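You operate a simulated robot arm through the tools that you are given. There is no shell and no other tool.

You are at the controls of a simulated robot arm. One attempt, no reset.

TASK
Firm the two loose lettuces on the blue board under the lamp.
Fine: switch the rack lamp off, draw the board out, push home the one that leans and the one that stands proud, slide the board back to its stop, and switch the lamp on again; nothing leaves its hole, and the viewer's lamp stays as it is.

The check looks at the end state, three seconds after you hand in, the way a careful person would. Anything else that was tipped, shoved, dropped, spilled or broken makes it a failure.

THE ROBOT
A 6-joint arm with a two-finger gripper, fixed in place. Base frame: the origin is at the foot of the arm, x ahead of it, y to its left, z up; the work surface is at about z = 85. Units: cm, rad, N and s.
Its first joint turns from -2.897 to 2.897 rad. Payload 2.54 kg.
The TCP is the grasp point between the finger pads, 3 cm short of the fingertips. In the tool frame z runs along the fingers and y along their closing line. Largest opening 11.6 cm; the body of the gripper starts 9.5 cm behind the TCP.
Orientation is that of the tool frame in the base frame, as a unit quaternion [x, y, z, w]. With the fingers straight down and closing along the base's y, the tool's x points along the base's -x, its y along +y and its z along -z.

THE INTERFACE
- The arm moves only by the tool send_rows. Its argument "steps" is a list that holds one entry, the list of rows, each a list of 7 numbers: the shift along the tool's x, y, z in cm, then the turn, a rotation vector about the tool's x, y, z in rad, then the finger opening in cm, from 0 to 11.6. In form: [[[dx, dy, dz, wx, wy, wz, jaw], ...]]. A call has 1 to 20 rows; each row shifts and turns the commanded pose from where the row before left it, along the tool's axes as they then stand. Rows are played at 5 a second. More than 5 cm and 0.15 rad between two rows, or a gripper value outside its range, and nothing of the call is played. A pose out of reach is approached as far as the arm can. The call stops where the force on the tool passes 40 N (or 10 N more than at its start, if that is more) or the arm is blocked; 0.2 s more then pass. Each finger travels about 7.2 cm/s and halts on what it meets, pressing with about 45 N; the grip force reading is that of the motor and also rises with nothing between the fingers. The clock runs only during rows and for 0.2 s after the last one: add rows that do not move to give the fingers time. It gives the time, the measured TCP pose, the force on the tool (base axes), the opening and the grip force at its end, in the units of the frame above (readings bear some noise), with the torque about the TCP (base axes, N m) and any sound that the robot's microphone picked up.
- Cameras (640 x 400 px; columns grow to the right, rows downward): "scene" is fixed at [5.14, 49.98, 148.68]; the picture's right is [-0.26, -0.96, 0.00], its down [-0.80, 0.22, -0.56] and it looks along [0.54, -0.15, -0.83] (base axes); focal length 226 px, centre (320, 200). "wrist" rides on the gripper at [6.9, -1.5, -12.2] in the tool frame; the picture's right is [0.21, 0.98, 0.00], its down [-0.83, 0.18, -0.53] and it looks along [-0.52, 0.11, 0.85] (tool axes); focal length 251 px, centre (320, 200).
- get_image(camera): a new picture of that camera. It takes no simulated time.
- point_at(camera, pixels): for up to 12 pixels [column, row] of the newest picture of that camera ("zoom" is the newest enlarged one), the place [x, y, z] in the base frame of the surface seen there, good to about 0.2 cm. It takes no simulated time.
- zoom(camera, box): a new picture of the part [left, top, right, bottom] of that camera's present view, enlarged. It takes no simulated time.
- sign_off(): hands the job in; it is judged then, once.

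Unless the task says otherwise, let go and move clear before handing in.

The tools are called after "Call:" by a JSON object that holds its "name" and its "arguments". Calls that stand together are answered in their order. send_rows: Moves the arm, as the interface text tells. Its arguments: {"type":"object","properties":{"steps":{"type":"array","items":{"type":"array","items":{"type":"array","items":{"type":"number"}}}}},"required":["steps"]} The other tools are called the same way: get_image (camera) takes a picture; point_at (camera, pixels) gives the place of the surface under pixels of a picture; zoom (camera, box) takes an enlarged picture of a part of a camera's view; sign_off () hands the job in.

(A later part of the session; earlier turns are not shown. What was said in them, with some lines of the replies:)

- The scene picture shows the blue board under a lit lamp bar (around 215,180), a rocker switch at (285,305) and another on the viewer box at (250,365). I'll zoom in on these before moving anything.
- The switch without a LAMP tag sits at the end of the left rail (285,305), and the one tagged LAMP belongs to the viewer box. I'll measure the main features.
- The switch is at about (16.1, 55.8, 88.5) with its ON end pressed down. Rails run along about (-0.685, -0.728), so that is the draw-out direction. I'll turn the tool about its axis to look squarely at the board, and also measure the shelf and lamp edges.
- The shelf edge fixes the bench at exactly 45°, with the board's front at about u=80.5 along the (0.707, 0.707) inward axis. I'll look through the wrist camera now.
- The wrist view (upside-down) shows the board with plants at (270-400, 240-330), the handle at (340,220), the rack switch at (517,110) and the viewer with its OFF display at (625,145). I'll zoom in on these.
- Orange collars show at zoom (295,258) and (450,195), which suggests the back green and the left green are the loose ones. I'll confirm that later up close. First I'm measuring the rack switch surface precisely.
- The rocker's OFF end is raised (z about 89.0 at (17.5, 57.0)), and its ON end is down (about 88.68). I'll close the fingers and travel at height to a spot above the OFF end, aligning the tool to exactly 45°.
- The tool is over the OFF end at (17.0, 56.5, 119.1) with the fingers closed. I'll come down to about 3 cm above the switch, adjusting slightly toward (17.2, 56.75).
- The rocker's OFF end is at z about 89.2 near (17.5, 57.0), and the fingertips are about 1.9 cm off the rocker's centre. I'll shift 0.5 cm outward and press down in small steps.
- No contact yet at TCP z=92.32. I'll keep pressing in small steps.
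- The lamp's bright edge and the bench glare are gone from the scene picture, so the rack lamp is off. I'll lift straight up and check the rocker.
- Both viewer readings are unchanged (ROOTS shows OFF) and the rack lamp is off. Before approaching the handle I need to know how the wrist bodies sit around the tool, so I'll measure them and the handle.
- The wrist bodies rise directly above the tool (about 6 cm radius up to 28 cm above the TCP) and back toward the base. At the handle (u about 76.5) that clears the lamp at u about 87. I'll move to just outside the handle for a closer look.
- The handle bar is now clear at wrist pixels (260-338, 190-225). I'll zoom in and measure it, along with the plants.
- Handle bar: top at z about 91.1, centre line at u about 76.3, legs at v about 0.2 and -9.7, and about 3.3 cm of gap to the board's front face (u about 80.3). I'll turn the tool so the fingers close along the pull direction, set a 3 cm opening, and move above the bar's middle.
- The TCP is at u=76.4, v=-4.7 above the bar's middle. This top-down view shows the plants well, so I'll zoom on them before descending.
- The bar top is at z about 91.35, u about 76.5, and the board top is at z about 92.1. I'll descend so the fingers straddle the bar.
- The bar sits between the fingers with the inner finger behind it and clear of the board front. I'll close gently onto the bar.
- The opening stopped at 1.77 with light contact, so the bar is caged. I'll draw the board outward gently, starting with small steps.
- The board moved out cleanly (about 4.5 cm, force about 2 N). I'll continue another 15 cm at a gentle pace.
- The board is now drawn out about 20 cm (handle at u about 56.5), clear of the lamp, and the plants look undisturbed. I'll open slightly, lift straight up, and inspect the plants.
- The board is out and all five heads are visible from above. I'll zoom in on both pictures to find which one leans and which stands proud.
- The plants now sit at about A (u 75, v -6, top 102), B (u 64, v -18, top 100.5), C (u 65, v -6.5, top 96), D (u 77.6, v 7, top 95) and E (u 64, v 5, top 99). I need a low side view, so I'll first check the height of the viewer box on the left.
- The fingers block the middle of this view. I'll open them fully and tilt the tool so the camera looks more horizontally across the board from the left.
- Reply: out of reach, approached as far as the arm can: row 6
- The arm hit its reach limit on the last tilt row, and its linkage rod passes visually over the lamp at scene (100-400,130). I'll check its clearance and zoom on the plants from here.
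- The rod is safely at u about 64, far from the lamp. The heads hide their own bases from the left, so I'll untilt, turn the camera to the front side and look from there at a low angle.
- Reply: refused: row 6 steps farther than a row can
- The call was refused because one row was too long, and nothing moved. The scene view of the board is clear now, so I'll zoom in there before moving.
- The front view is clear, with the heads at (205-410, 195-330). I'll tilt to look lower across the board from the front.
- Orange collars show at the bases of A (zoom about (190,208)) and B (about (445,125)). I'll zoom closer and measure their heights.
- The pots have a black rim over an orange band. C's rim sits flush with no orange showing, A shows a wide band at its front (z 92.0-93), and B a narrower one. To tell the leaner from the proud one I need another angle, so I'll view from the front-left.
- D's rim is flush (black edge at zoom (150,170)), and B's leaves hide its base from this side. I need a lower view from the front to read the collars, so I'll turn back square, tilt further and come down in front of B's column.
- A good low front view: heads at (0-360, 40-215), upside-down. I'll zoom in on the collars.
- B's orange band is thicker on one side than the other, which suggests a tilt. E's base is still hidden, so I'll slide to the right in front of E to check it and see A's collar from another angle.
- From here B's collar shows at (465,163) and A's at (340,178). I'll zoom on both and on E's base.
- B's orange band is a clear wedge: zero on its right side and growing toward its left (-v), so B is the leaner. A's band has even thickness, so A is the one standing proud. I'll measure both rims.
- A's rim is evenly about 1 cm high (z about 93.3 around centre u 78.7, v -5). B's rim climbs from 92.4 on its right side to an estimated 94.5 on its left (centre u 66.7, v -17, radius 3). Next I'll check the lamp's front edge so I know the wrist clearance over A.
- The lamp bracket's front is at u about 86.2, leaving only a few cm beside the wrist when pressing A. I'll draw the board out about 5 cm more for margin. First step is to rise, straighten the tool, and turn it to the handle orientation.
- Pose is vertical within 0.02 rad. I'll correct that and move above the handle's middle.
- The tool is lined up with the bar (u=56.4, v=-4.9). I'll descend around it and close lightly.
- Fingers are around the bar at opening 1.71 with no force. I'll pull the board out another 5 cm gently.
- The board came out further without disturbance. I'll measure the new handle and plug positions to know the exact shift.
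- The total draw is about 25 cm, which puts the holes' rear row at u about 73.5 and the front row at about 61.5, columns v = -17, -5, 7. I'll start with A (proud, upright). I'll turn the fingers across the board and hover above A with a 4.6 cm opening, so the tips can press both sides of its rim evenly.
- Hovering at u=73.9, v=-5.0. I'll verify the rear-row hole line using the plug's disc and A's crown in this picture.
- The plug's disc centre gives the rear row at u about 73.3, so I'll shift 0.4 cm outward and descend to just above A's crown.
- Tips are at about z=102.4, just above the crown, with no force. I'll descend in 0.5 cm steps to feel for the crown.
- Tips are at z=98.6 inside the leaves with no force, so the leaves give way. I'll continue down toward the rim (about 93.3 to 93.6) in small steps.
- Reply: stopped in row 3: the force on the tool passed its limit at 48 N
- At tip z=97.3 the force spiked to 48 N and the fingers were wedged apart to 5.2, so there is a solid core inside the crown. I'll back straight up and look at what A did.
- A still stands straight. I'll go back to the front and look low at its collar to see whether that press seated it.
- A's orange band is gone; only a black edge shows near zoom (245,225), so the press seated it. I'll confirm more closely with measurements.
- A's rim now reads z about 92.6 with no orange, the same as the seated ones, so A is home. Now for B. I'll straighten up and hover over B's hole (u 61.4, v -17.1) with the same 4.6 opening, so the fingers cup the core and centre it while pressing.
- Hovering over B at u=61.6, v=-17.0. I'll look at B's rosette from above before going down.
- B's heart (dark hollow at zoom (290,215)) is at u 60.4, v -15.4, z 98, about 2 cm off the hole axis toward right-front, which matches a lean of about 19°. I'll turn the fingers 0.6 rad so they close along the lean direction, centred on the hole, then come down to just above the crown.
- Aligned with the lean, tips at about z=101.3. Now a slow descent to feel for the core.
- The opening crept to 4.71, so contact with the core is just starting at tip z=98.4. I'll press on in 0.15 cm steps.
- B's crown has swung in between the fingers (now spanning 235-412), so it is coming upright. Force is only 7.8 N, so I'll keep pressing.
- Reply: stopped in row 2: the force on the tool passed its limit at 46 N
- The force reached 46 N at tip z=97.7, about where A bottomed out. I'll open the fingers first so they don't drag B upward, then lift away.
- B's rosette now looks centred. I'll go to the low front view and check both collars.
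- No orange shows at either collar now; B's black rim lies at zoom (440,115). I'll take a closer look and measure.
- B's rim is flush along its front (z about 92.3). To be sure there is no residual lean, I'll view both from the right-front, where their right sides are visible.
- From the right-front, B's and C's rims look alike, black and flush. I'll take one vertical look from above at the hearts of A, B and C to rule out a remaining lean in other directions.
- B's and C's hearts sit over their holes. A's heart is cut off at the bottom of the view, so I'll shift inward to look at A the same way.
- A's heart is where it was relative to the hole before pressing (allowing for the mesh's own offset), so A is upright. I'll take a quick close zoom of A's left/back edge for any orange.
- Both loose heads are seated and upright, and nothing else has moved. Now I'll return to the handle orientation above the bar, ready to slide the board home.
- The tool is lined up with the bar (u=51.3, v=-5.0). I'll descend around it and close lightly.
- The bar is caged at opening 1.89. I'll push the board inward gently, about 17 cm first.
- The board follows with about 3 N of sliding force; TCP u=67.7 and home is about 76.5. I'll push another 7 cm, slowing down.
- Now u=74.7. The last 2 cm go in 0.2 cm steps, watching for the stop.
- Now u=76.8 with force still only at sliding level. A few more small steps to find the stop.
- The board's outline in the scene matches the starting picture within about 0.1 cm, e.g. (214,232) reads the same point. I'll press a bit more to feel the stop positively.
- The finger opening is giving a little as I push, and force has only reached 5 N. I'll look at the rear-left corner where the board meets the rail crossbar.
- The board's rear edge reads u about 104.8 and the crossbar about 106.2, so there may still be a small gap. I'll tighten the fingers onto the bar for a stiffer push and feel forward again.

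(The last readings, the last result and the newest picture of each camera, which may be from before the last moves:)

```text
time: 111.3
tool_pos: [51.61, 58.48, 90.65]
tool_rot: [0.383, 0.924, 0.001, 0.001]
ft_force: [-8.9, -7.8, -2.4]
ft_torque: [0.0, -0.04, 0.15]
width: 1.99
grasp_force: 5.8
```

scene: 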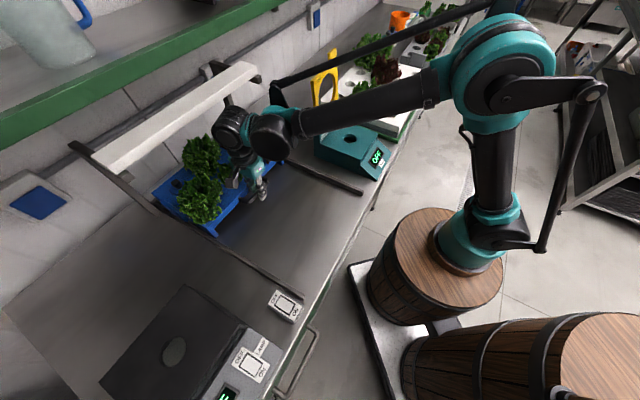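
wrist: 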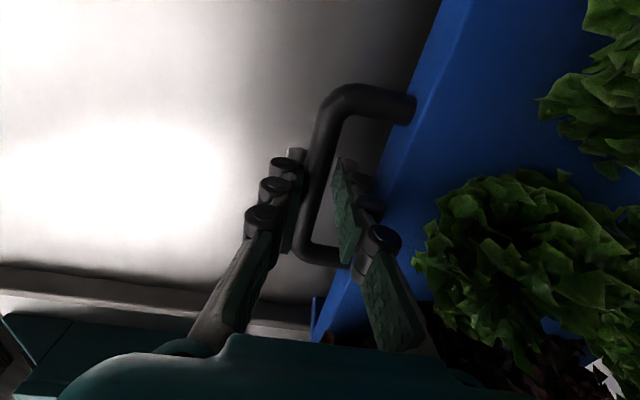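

With the fingers closing harder, the push rose to about 12 N and the bar stayed put (face at u about 76.87), well above the 3 N sliding friction. One more 0.1 cm nudge should confirm the stop.

Call:
{"name": "send_rows", "arguments": {"steps": [[[0, 0.1, 0, 0, 0, 0, 1.2], [0, 0.1, 0, 0, 0, 0, 1.2], [0, 0, 0, 0, 0, 0, 1.2]]]}}

Call:
{"name": "zoom", "arguments": {"camera": "scene", "box": [125, 160, 205, 225]}}

```text
time: 112.1
tool_pos: [51.66, 58.65, 90.79]
tool_rot: [0.382, 0.924, 0.001, 0.001]
ft_force: [-17.7, -13.3, 0.3]
ft_torque: [0.06, 0.02, 0.06]
width: 2.23
grasp_force: 7.7
```

```text
6.15 times, centred on (165, 192) of scene
```

zoom: 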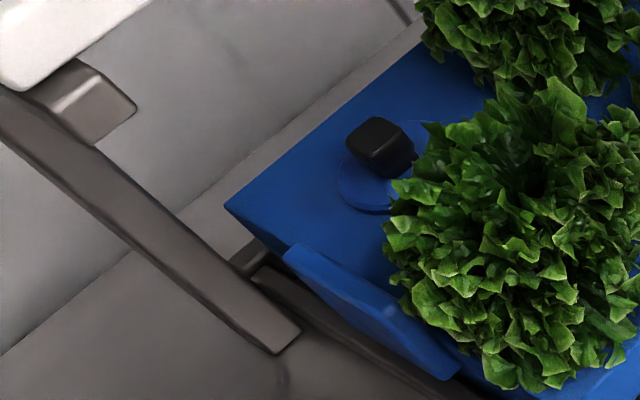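

The push reached 22 N with no board movement, so it is firmly at its stop. I'll back off half a centimetre inside the opening so it isn't pulled out again, then open and lift straight up.

Call:
{"name": "send_rows", "arguments": {"steps": [[[0, -0.25, 0, 0, 0, 0, 2.3], [0, -0.25, 0, 0, 0, 0, 2.3], [0, -0.1, 0, 0, 0, 0, 2.6], [0, 0, 0, 0, 0, 0, 2.8], [0, 0, 0, 0, 0, 0, 2.8]]]}}

Call:
{"name": "get_image", "arguments": {"camera": "wrist"}}

```text
time: 113.3
tool_pos: [51.36, 58.26, 90.85]
tool_rot: [0.382, 0.924, 0.001, 0.001]
ft_force: [0.8, -0.3, -0.7]
ft_torque: [0.02, 0.0, -0.01]
width: 2.79
grasp_force: 0.1
```

```text
taken
```

wrist: 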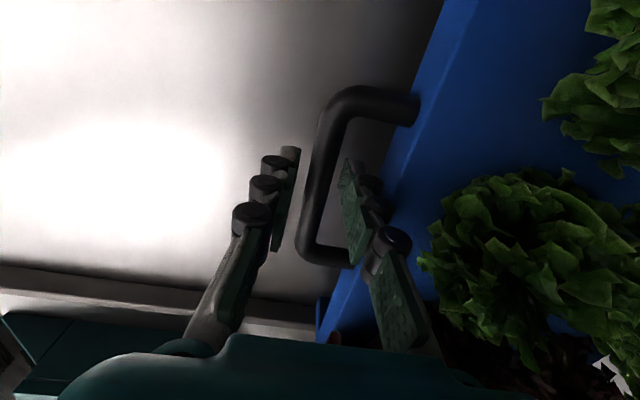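

The fingers are free of the bar with zero force. Lifting straight up.

Call:
{"name": "send_rows", "arguments": {"steps": [[[0, 0, -1, 0, 0, 0, 2.8], [0, 0, -2, 0, 0, 0, 2.8], [0, 0, -3, 0, 0, 0, 2.8], [0, 0, -4, 0, 0, 0, 2.8], [0, 0, -4, 0, 0, 0, 2.8], [0, -3, -3, 0, 0, 0, 2.8], [0, -4, 0, 0, 0, 0, 2.8], [0, -4, 0, 0, 0, 0, 1], [0, 0, 0, 0, 0, 0, 0], [0, 0, 0, 0, 0, 0, 0]]]}}

Call:
{"name": "get_image", "arguments": {"camera": "wrist"}}

Call:
{"name": "get_image", "arguments": {"camera": "scene"}}

```text
time: 115.5
tool_pos: [43.97, 50.43, 108.32]
tool_rot: [0.382, 0.924, 0.002, 0.001]
ft_force: [-0.3, 0.1, -0.3]
ft_torque: [-0.01, -0.01, 0.0]
width: 0.0
grasp_force: 28.9
```

```text
taken
```

wrist: 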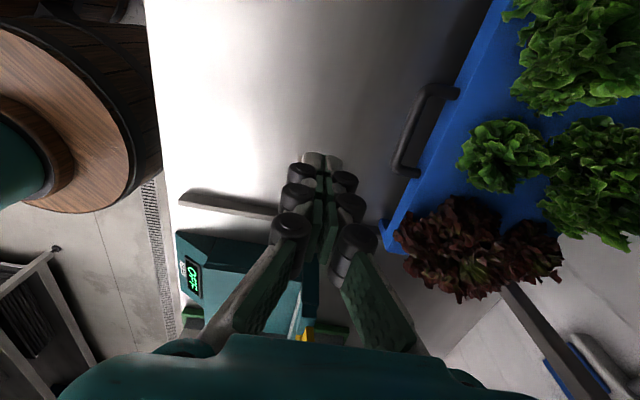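

```text
taken
```

scene: 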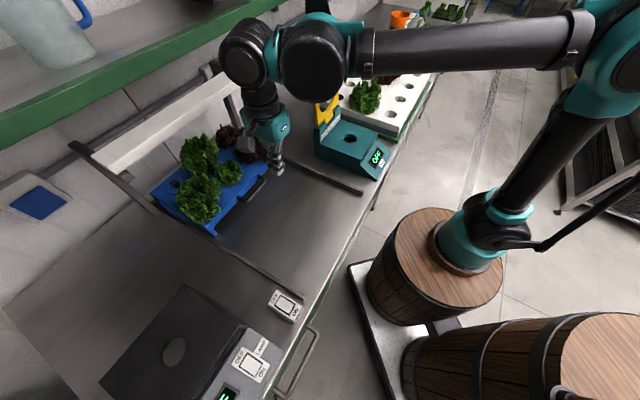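

The board is home with all five heads standing and the plug in place. Now I'll turn back and travel to above the ON end of the rack switch (u 49.5, v -28).

Call:
{"name": "send_rows", "arguments": {"steps": [[[0, 0, 0, 0, 0, -0.1428, 0], [0, 0, 0, 0, 0, -0.1428, 0], [0, 0, 0, 0, 0, -0.1428, 0], [0, 0, 0, 0, 0, -0.1428, 0], [0, 0, 0, 0, 0, -0.1428, 0], [0, 0, 0, 0, 0, -0.1428, 0], [0, 0, 0, 0, 0, -0.1428, 0], [0, 0, 0, 0, 0, -0.1428, 0], [0, 0, 0, 0, 0, -0.1428, 0], [0, 0, 0, 0, 0, -0.1428, 0], [0, 0, 0, 0, 0, -0.1428, 0], [2.457, 3.343, 0, 0, 0, 0, 0], [2.457, 3.343, 0, 0, 0, 0, 0], [2.457, 3.343, 0, 0, 0, 0, 0], [2.457, 3.343, 0, 0, 0, 0, 0], [2.457, 3.343, 0, 0, 0, 0, 0], [2.457, 3.343, 0, 0, 0, 0, 0], [2.457, 3.343, 0, 0, 0, 0, 0], [0, 0, 0, 0, 0, 0, 0], [0, 0, 0, 0, 0, 0, 0]]]}}

Call:
{"name": "get_image", "arguments": {"camera": "wrist"}}

Call:
{"name": "get_image", "arguments": {"camera": "scene"}}

```text
time: 119.7
tool_pos: [15.21, 55.01, 107.79]
tool_rot: [-0.382, 0.924, 0.001, 0.001]
ft_force: [-0.4, 1.0, 0.2]
ft_torque: [0.01, -0.03, 0.01]
width: 0.0
grasp_force: 28.8
```

```text
taken
```

wrist: 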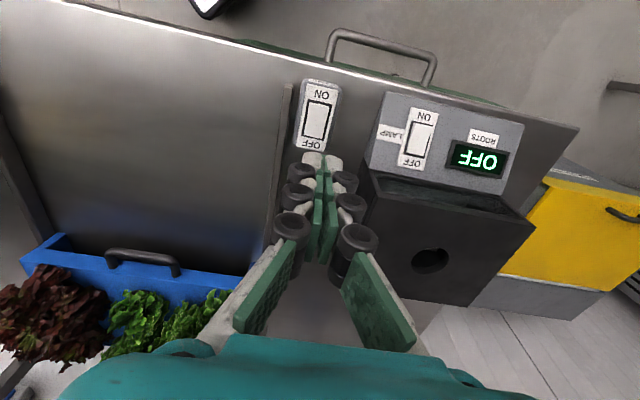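

```text
taken
```

scene: 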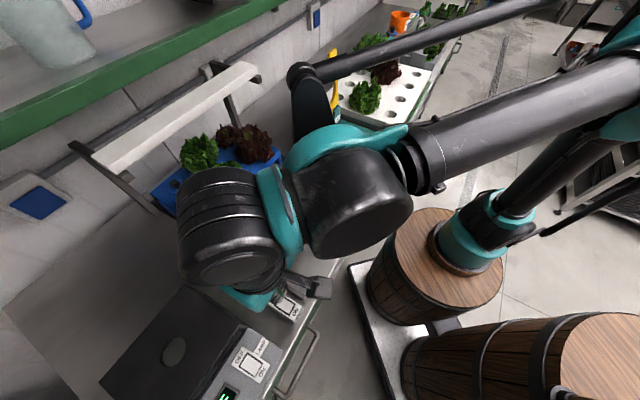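

At u=49.65, v=-28.1 above the ON end. Descending to about 1.5 cm above the rocker.

Call:
{"name": "send_rows", "arguments": {"steps": [[[0.1, 0, 4, 0, 0, 0, 0], [0, 0, 4, 0, 0, 0, 0], [0, 0, 3, 0, 0, 0, 0], [0, 0, 2, 0, 0, 0, 0], [0, 0, 1, 0, 0, 0, 0], [0, 0, 0, 0, 0, 0, 0], [0, 0, 0, 0, 0, 0, 0]]]}}

Call:
{"name": "get_image", "arguments": {"camera": "wrist"}}

Call:
{"name": "zoom", "arguments": {"camera": "wrist", "box": [260, 60, 400, 220]}}

```text
time: 121.3
tool_pos: [14.77, 54.71, 93.66]
tool_rot: [-0.383, 0.924, 0.001, 0.002]
ft_force: [-0.6, 0.4, -0.3]
ft_torque: [-0.02, -0.02, 0.05]
width: 0.0
grasp_force: 27.9
```

```text
taken
```

wrist: 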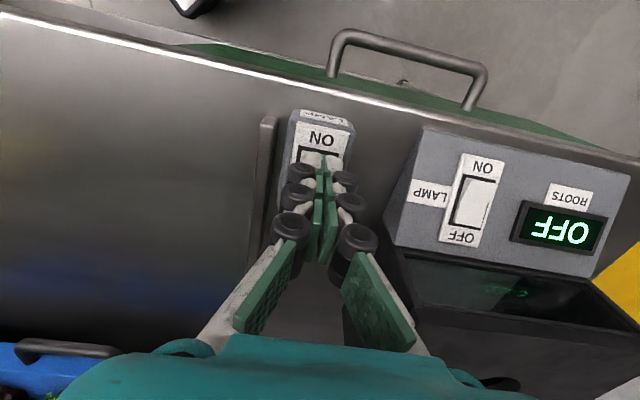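

```text
2.50 times, centred on (330, 140) of wrist
```

zoom: 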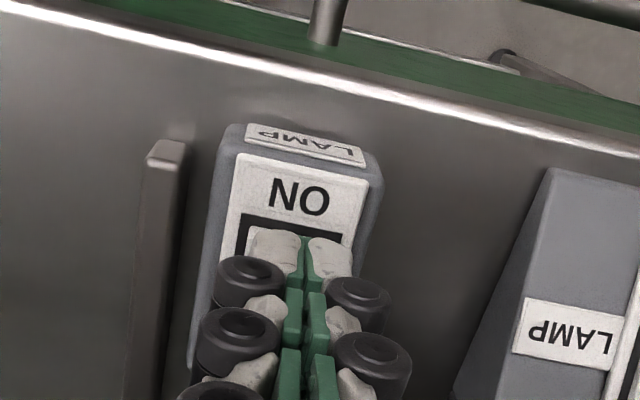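

The fingertips are right over the ON end. I'll nudge 0.15 cm toward the rocker's centre and press down in small steps.

Call:
{"name": "send_rows", "arguments": {"steps": [[[-0.15, 0, 0.6, 0, 0, 0, 0], [0, 0, 0.4, 0, 0, 0, 0], [0, 0, 0.3, 0, 0, 0, 0], [0, 0, 0.2, 0, 0, 0, 0], [0, 0, 0.2, 0, 0, 0, 0], [0, 0, 0.15, 0, 0, 0, 0], [0, 0, 0, 0, 0, 0, 0]]]}}

Call:
{"name": "get_image", "arguments": {"camera": "scene"}}

```text
time: 122.9
tool_pos: [15.05, 54.93, 91.8]
tool_rot: [-0.383, 0.924, 0.001, 0.002]
ft_force: [-0.3, -1.0, 0.5]
ft_torque: [0.03, -0.02, 0.01]
width: 0.02
grasp_force: 28.7
```

```text
taken
```

scene: 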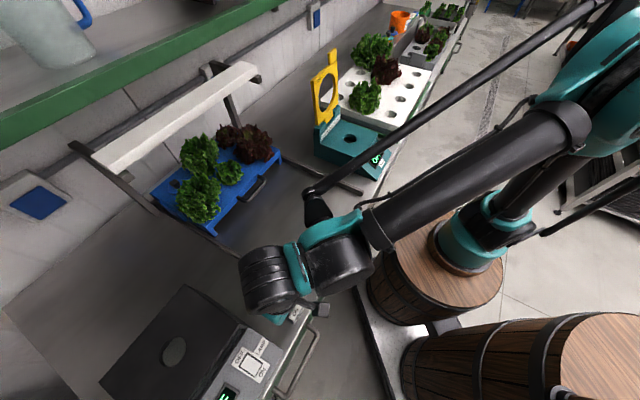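

No contact yet at z=91.8 and the lamp is still off. Continuing in small steps.

Call:
{"name": "send_rows", "arguments": {"steps": [[[0, 0, 0.12, 0, 0, 0, 0], [0, 0, 0.12, 0, 0, 0, 0], [0, 0, 0.1, 0, 0, 0, 0], [0, 0, 0, 0, 0, 0, 0]]]}}

Call:
{"name": "get_image", "arguments": {"camera": "scene"}}

Call:
{"name": "get_image", "arguments": {"camera": "wrist"}}

```text
time: 123.8
tool_pos: [15.16, 54.82, 91.75]
tool_rot: [-0.383, 0.924, 0.001, 0.002]
ft_force: [-1.3, -4.8, 17.0]
ft_torque: [0.0, -0.11, -0.03]
width: 0.59
grasp_force: 28.2
stopped in row 4: the force on the tool passed its limit at 43 N (the readings are from after the stop); the commanded pose is now the measured one
```

```text
taken
```

scene: 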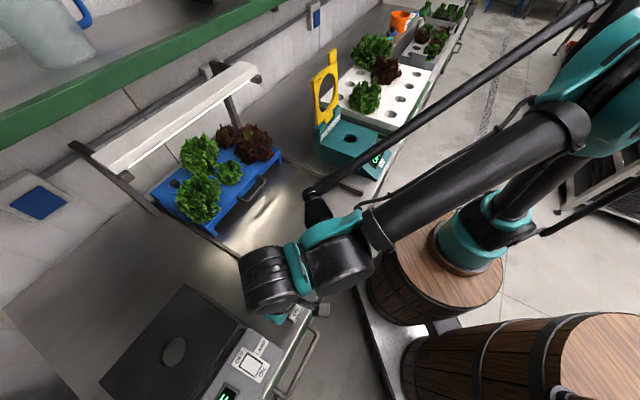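

```text
taken
```

wrist: 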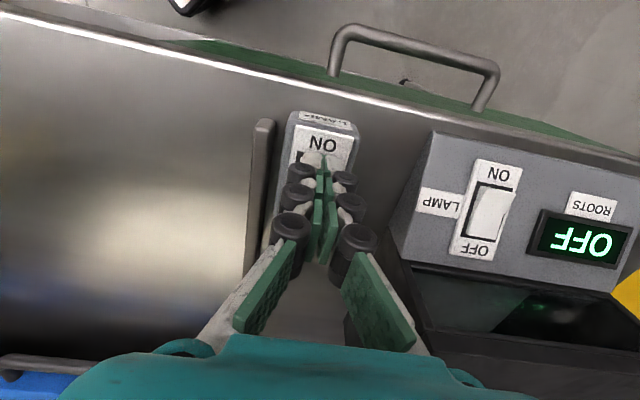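

The lamp is lit again: bright edge along (130-250, 165-85) and glare on the bench. The viewer still shows OFF. I'll lift straight off the switch and move clear.

Call:
{"name": "send_rows", "arguments": {"steps": [[[0, 0, -0.5, 0, 0, 0, 0], [0, 0, -1.5, 0, 0, 0, 0], [0, 0, -4, 0, 0, 0, 0], [0, 0, -4, 0, 0, 0, 0], [0, 0, -4, 0, 0, 0, 0], [0, 0, -4, 0, 0, 0, 0], [0, -4, -2, 0, 0, 0, 2], [0, -4, 0, 0, 0, 0, 4], [0, -4, 0, 0, 0, 0, 6], [0, -4, 0, 0, 0, 0, 8], [0, -4, 0, 0, 0, 0, 10], [0, -4, 0, 0, 0, 0, 11.6], [0, 0, 0, 0, 0, 0, 11.6], [0, 0, 0, 0, 0, 0, 11.6]]]}}

Call:
{"name": "get_image", "arguments": {"camera": "scene"}}

Call:
{"name": "get_image", "arguments": {"camera": "wrist"}}

```text
time: 126.8
tool_pos: [32.1, 37.95, 111.6]
tool_rot: [-0.383, 0.924, 0.0, 0.002]
ft_force: [0.3, 0.2, -0.6]
ft_torque: [-0.04, 0.01, 0.01]
width: 11.62
grasp_force: 0.0
```

```text
taken
```

scene: 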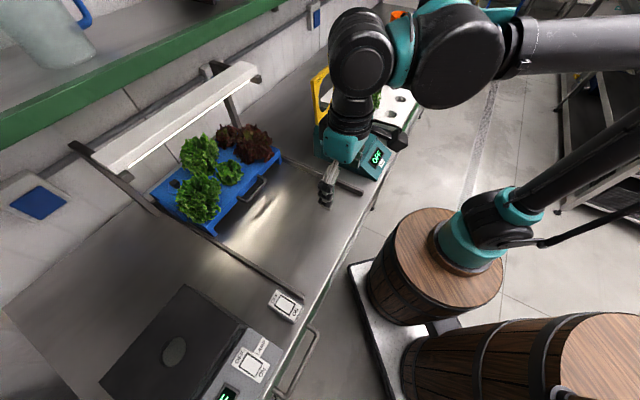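

```text
taken
```

wrist: 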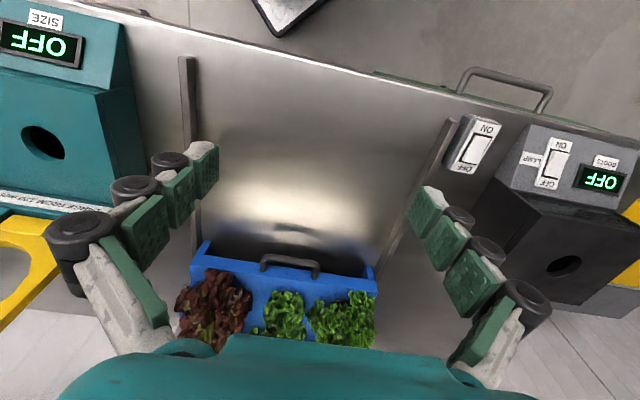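

Everything looks right: lamp on, board home, viewer OFF. One last check of the collars with a slight tilt toward the board.

Call:
{"name": "send_rows", "arguments": {"steps": [[[-4, 0, 0, 0, -0.1, 0, 11.6], [-4, 0, 0, 0, -0.1, 0, 11.6], [-3, 0, 0, 0, -0.1, 0, 11.6], [0, 0, 0, 0, -0.1, 0, 11.6], [0, 0, 0, 0, 0, 0, 11.6], [0, 0, 0, 0, 0, 0, 11.6]]]}}

Call:
{"name": "get_image", "arguments": {"camera": "wrist"}}

Call:
{"name": "zoom", "arguments": {"camera": "wrist", "box": [180, 80, 440, 260]}}

Call:
{"name": "zoom", "arguments": {"camera": "scene", "box": [140, 110, 300, 250]}}

```text
time: 128.2
tool_pos: [39.76, 45.71, 112.55]
tool_rot: [-0.376, 0.905, 0.078, 0.185]
ft_force: [0.4, 0.7, 0.6]
ft_torque: [-0.01, 0.02, -0.03]
width: 11.57
grasp_force: 0.1
```

```text
taken
```

wrist: 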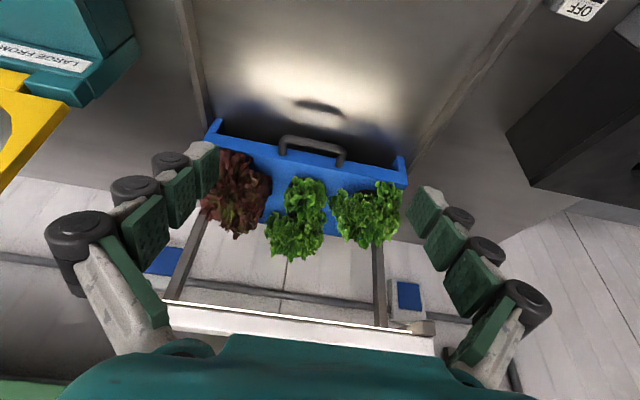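

```text
2.22 times, centred on (310, 170) of wrist
```

zoom: 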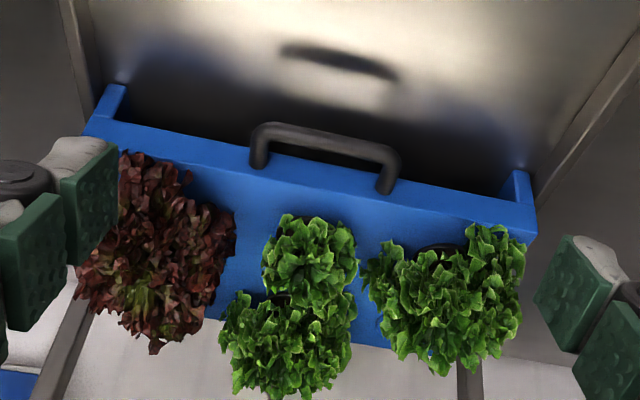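

```text
2.86 times, centred on (220, 180) of scene
```

zoom: 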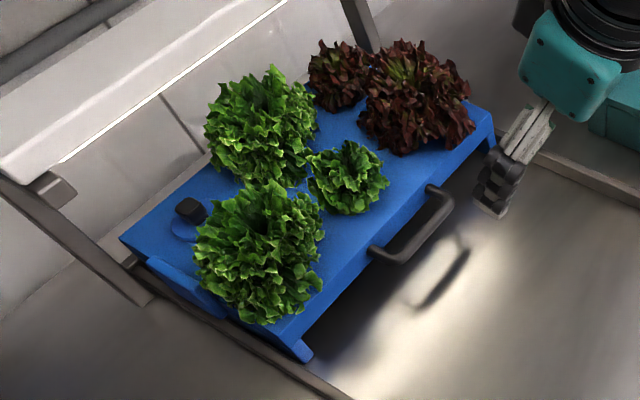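

No orange collars are visible at the first zoom. A final close-up of A's and B's rims.

Call:
{"name": "zoom", "arguments": {"camera": "wrist", "box": [325, 165, 410, 225]}}

Call:
{"name": "zoom", "arguments": {"camera": "wrist", "box": [255, 185, 345, 245]}}

Call:
{"name": "zoom", "arguments": {"camera": "scene", "box": [200, 270, 320, 400]}}

```text
6.67 times, centred on (368, 195) of wrist
```

zoom: 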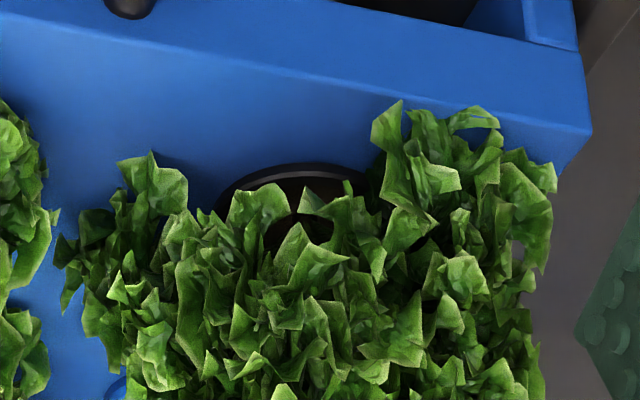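

```text
6.67 times, centred on (300, 215) of wrist
```

zoom: 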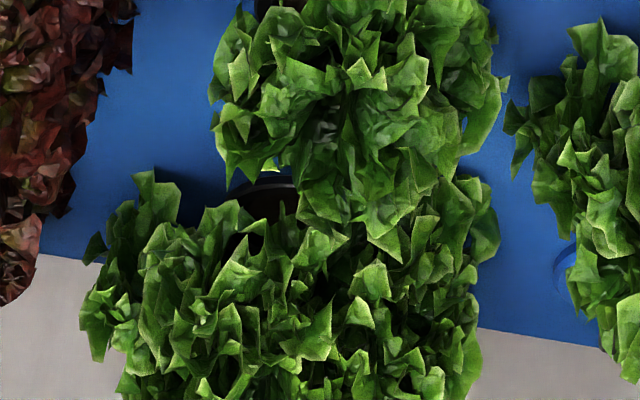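

```text
3.08 times, centred on (260, 335) of scene
```

zoom: 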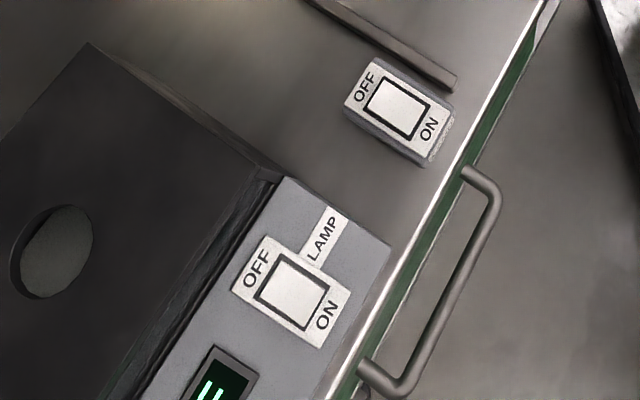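

Both rims (B at zoom (290,180), A at (265,190)) are black and flush on the board with no orange. The board is at its stop, the rack lamp is on, the viewer's lamp is as it was, and the arm is clear. Handing in.

Call:
{"name": "sign_off", "arguments": {}}

```text
The job is handed in.
```

The two loose lettuces are firmed, the board is back at its stop, and the rack lamp is on again. I've handed the job in. I don't know the verdict yet.

- **Proud lettuce (back row, middle green):** it stood about 1 cm high all round. After one press its rim reads level with the seated ones and no orange band shows.
- **Leaning lettuce (front row, left green):** it leaned about 19° toward the right and front. It came upright under the press, and its rim is flush along the front and right. I couldn't see the back and left of its rim, because its own leaves cover them.
- **Press force:** each press briefly went past the 40 N limit, to 48 N on the proud one and 46 N on the leaner. Neither plant shows damage in the pictures.
- **Board:** I drew it out about 25 cm. On the return I pushed to about 22 N with no movement, so it is hard against the stop. It may sit up to half a centimetre further in than where it started.
- **Lamps:** the rack lamp was off while the board was out and is lit now. The viewer's switch was not touched and its display still reads OFF.

The other three lettuces and the plug stayed in their holes, and the arm is clear of the board.
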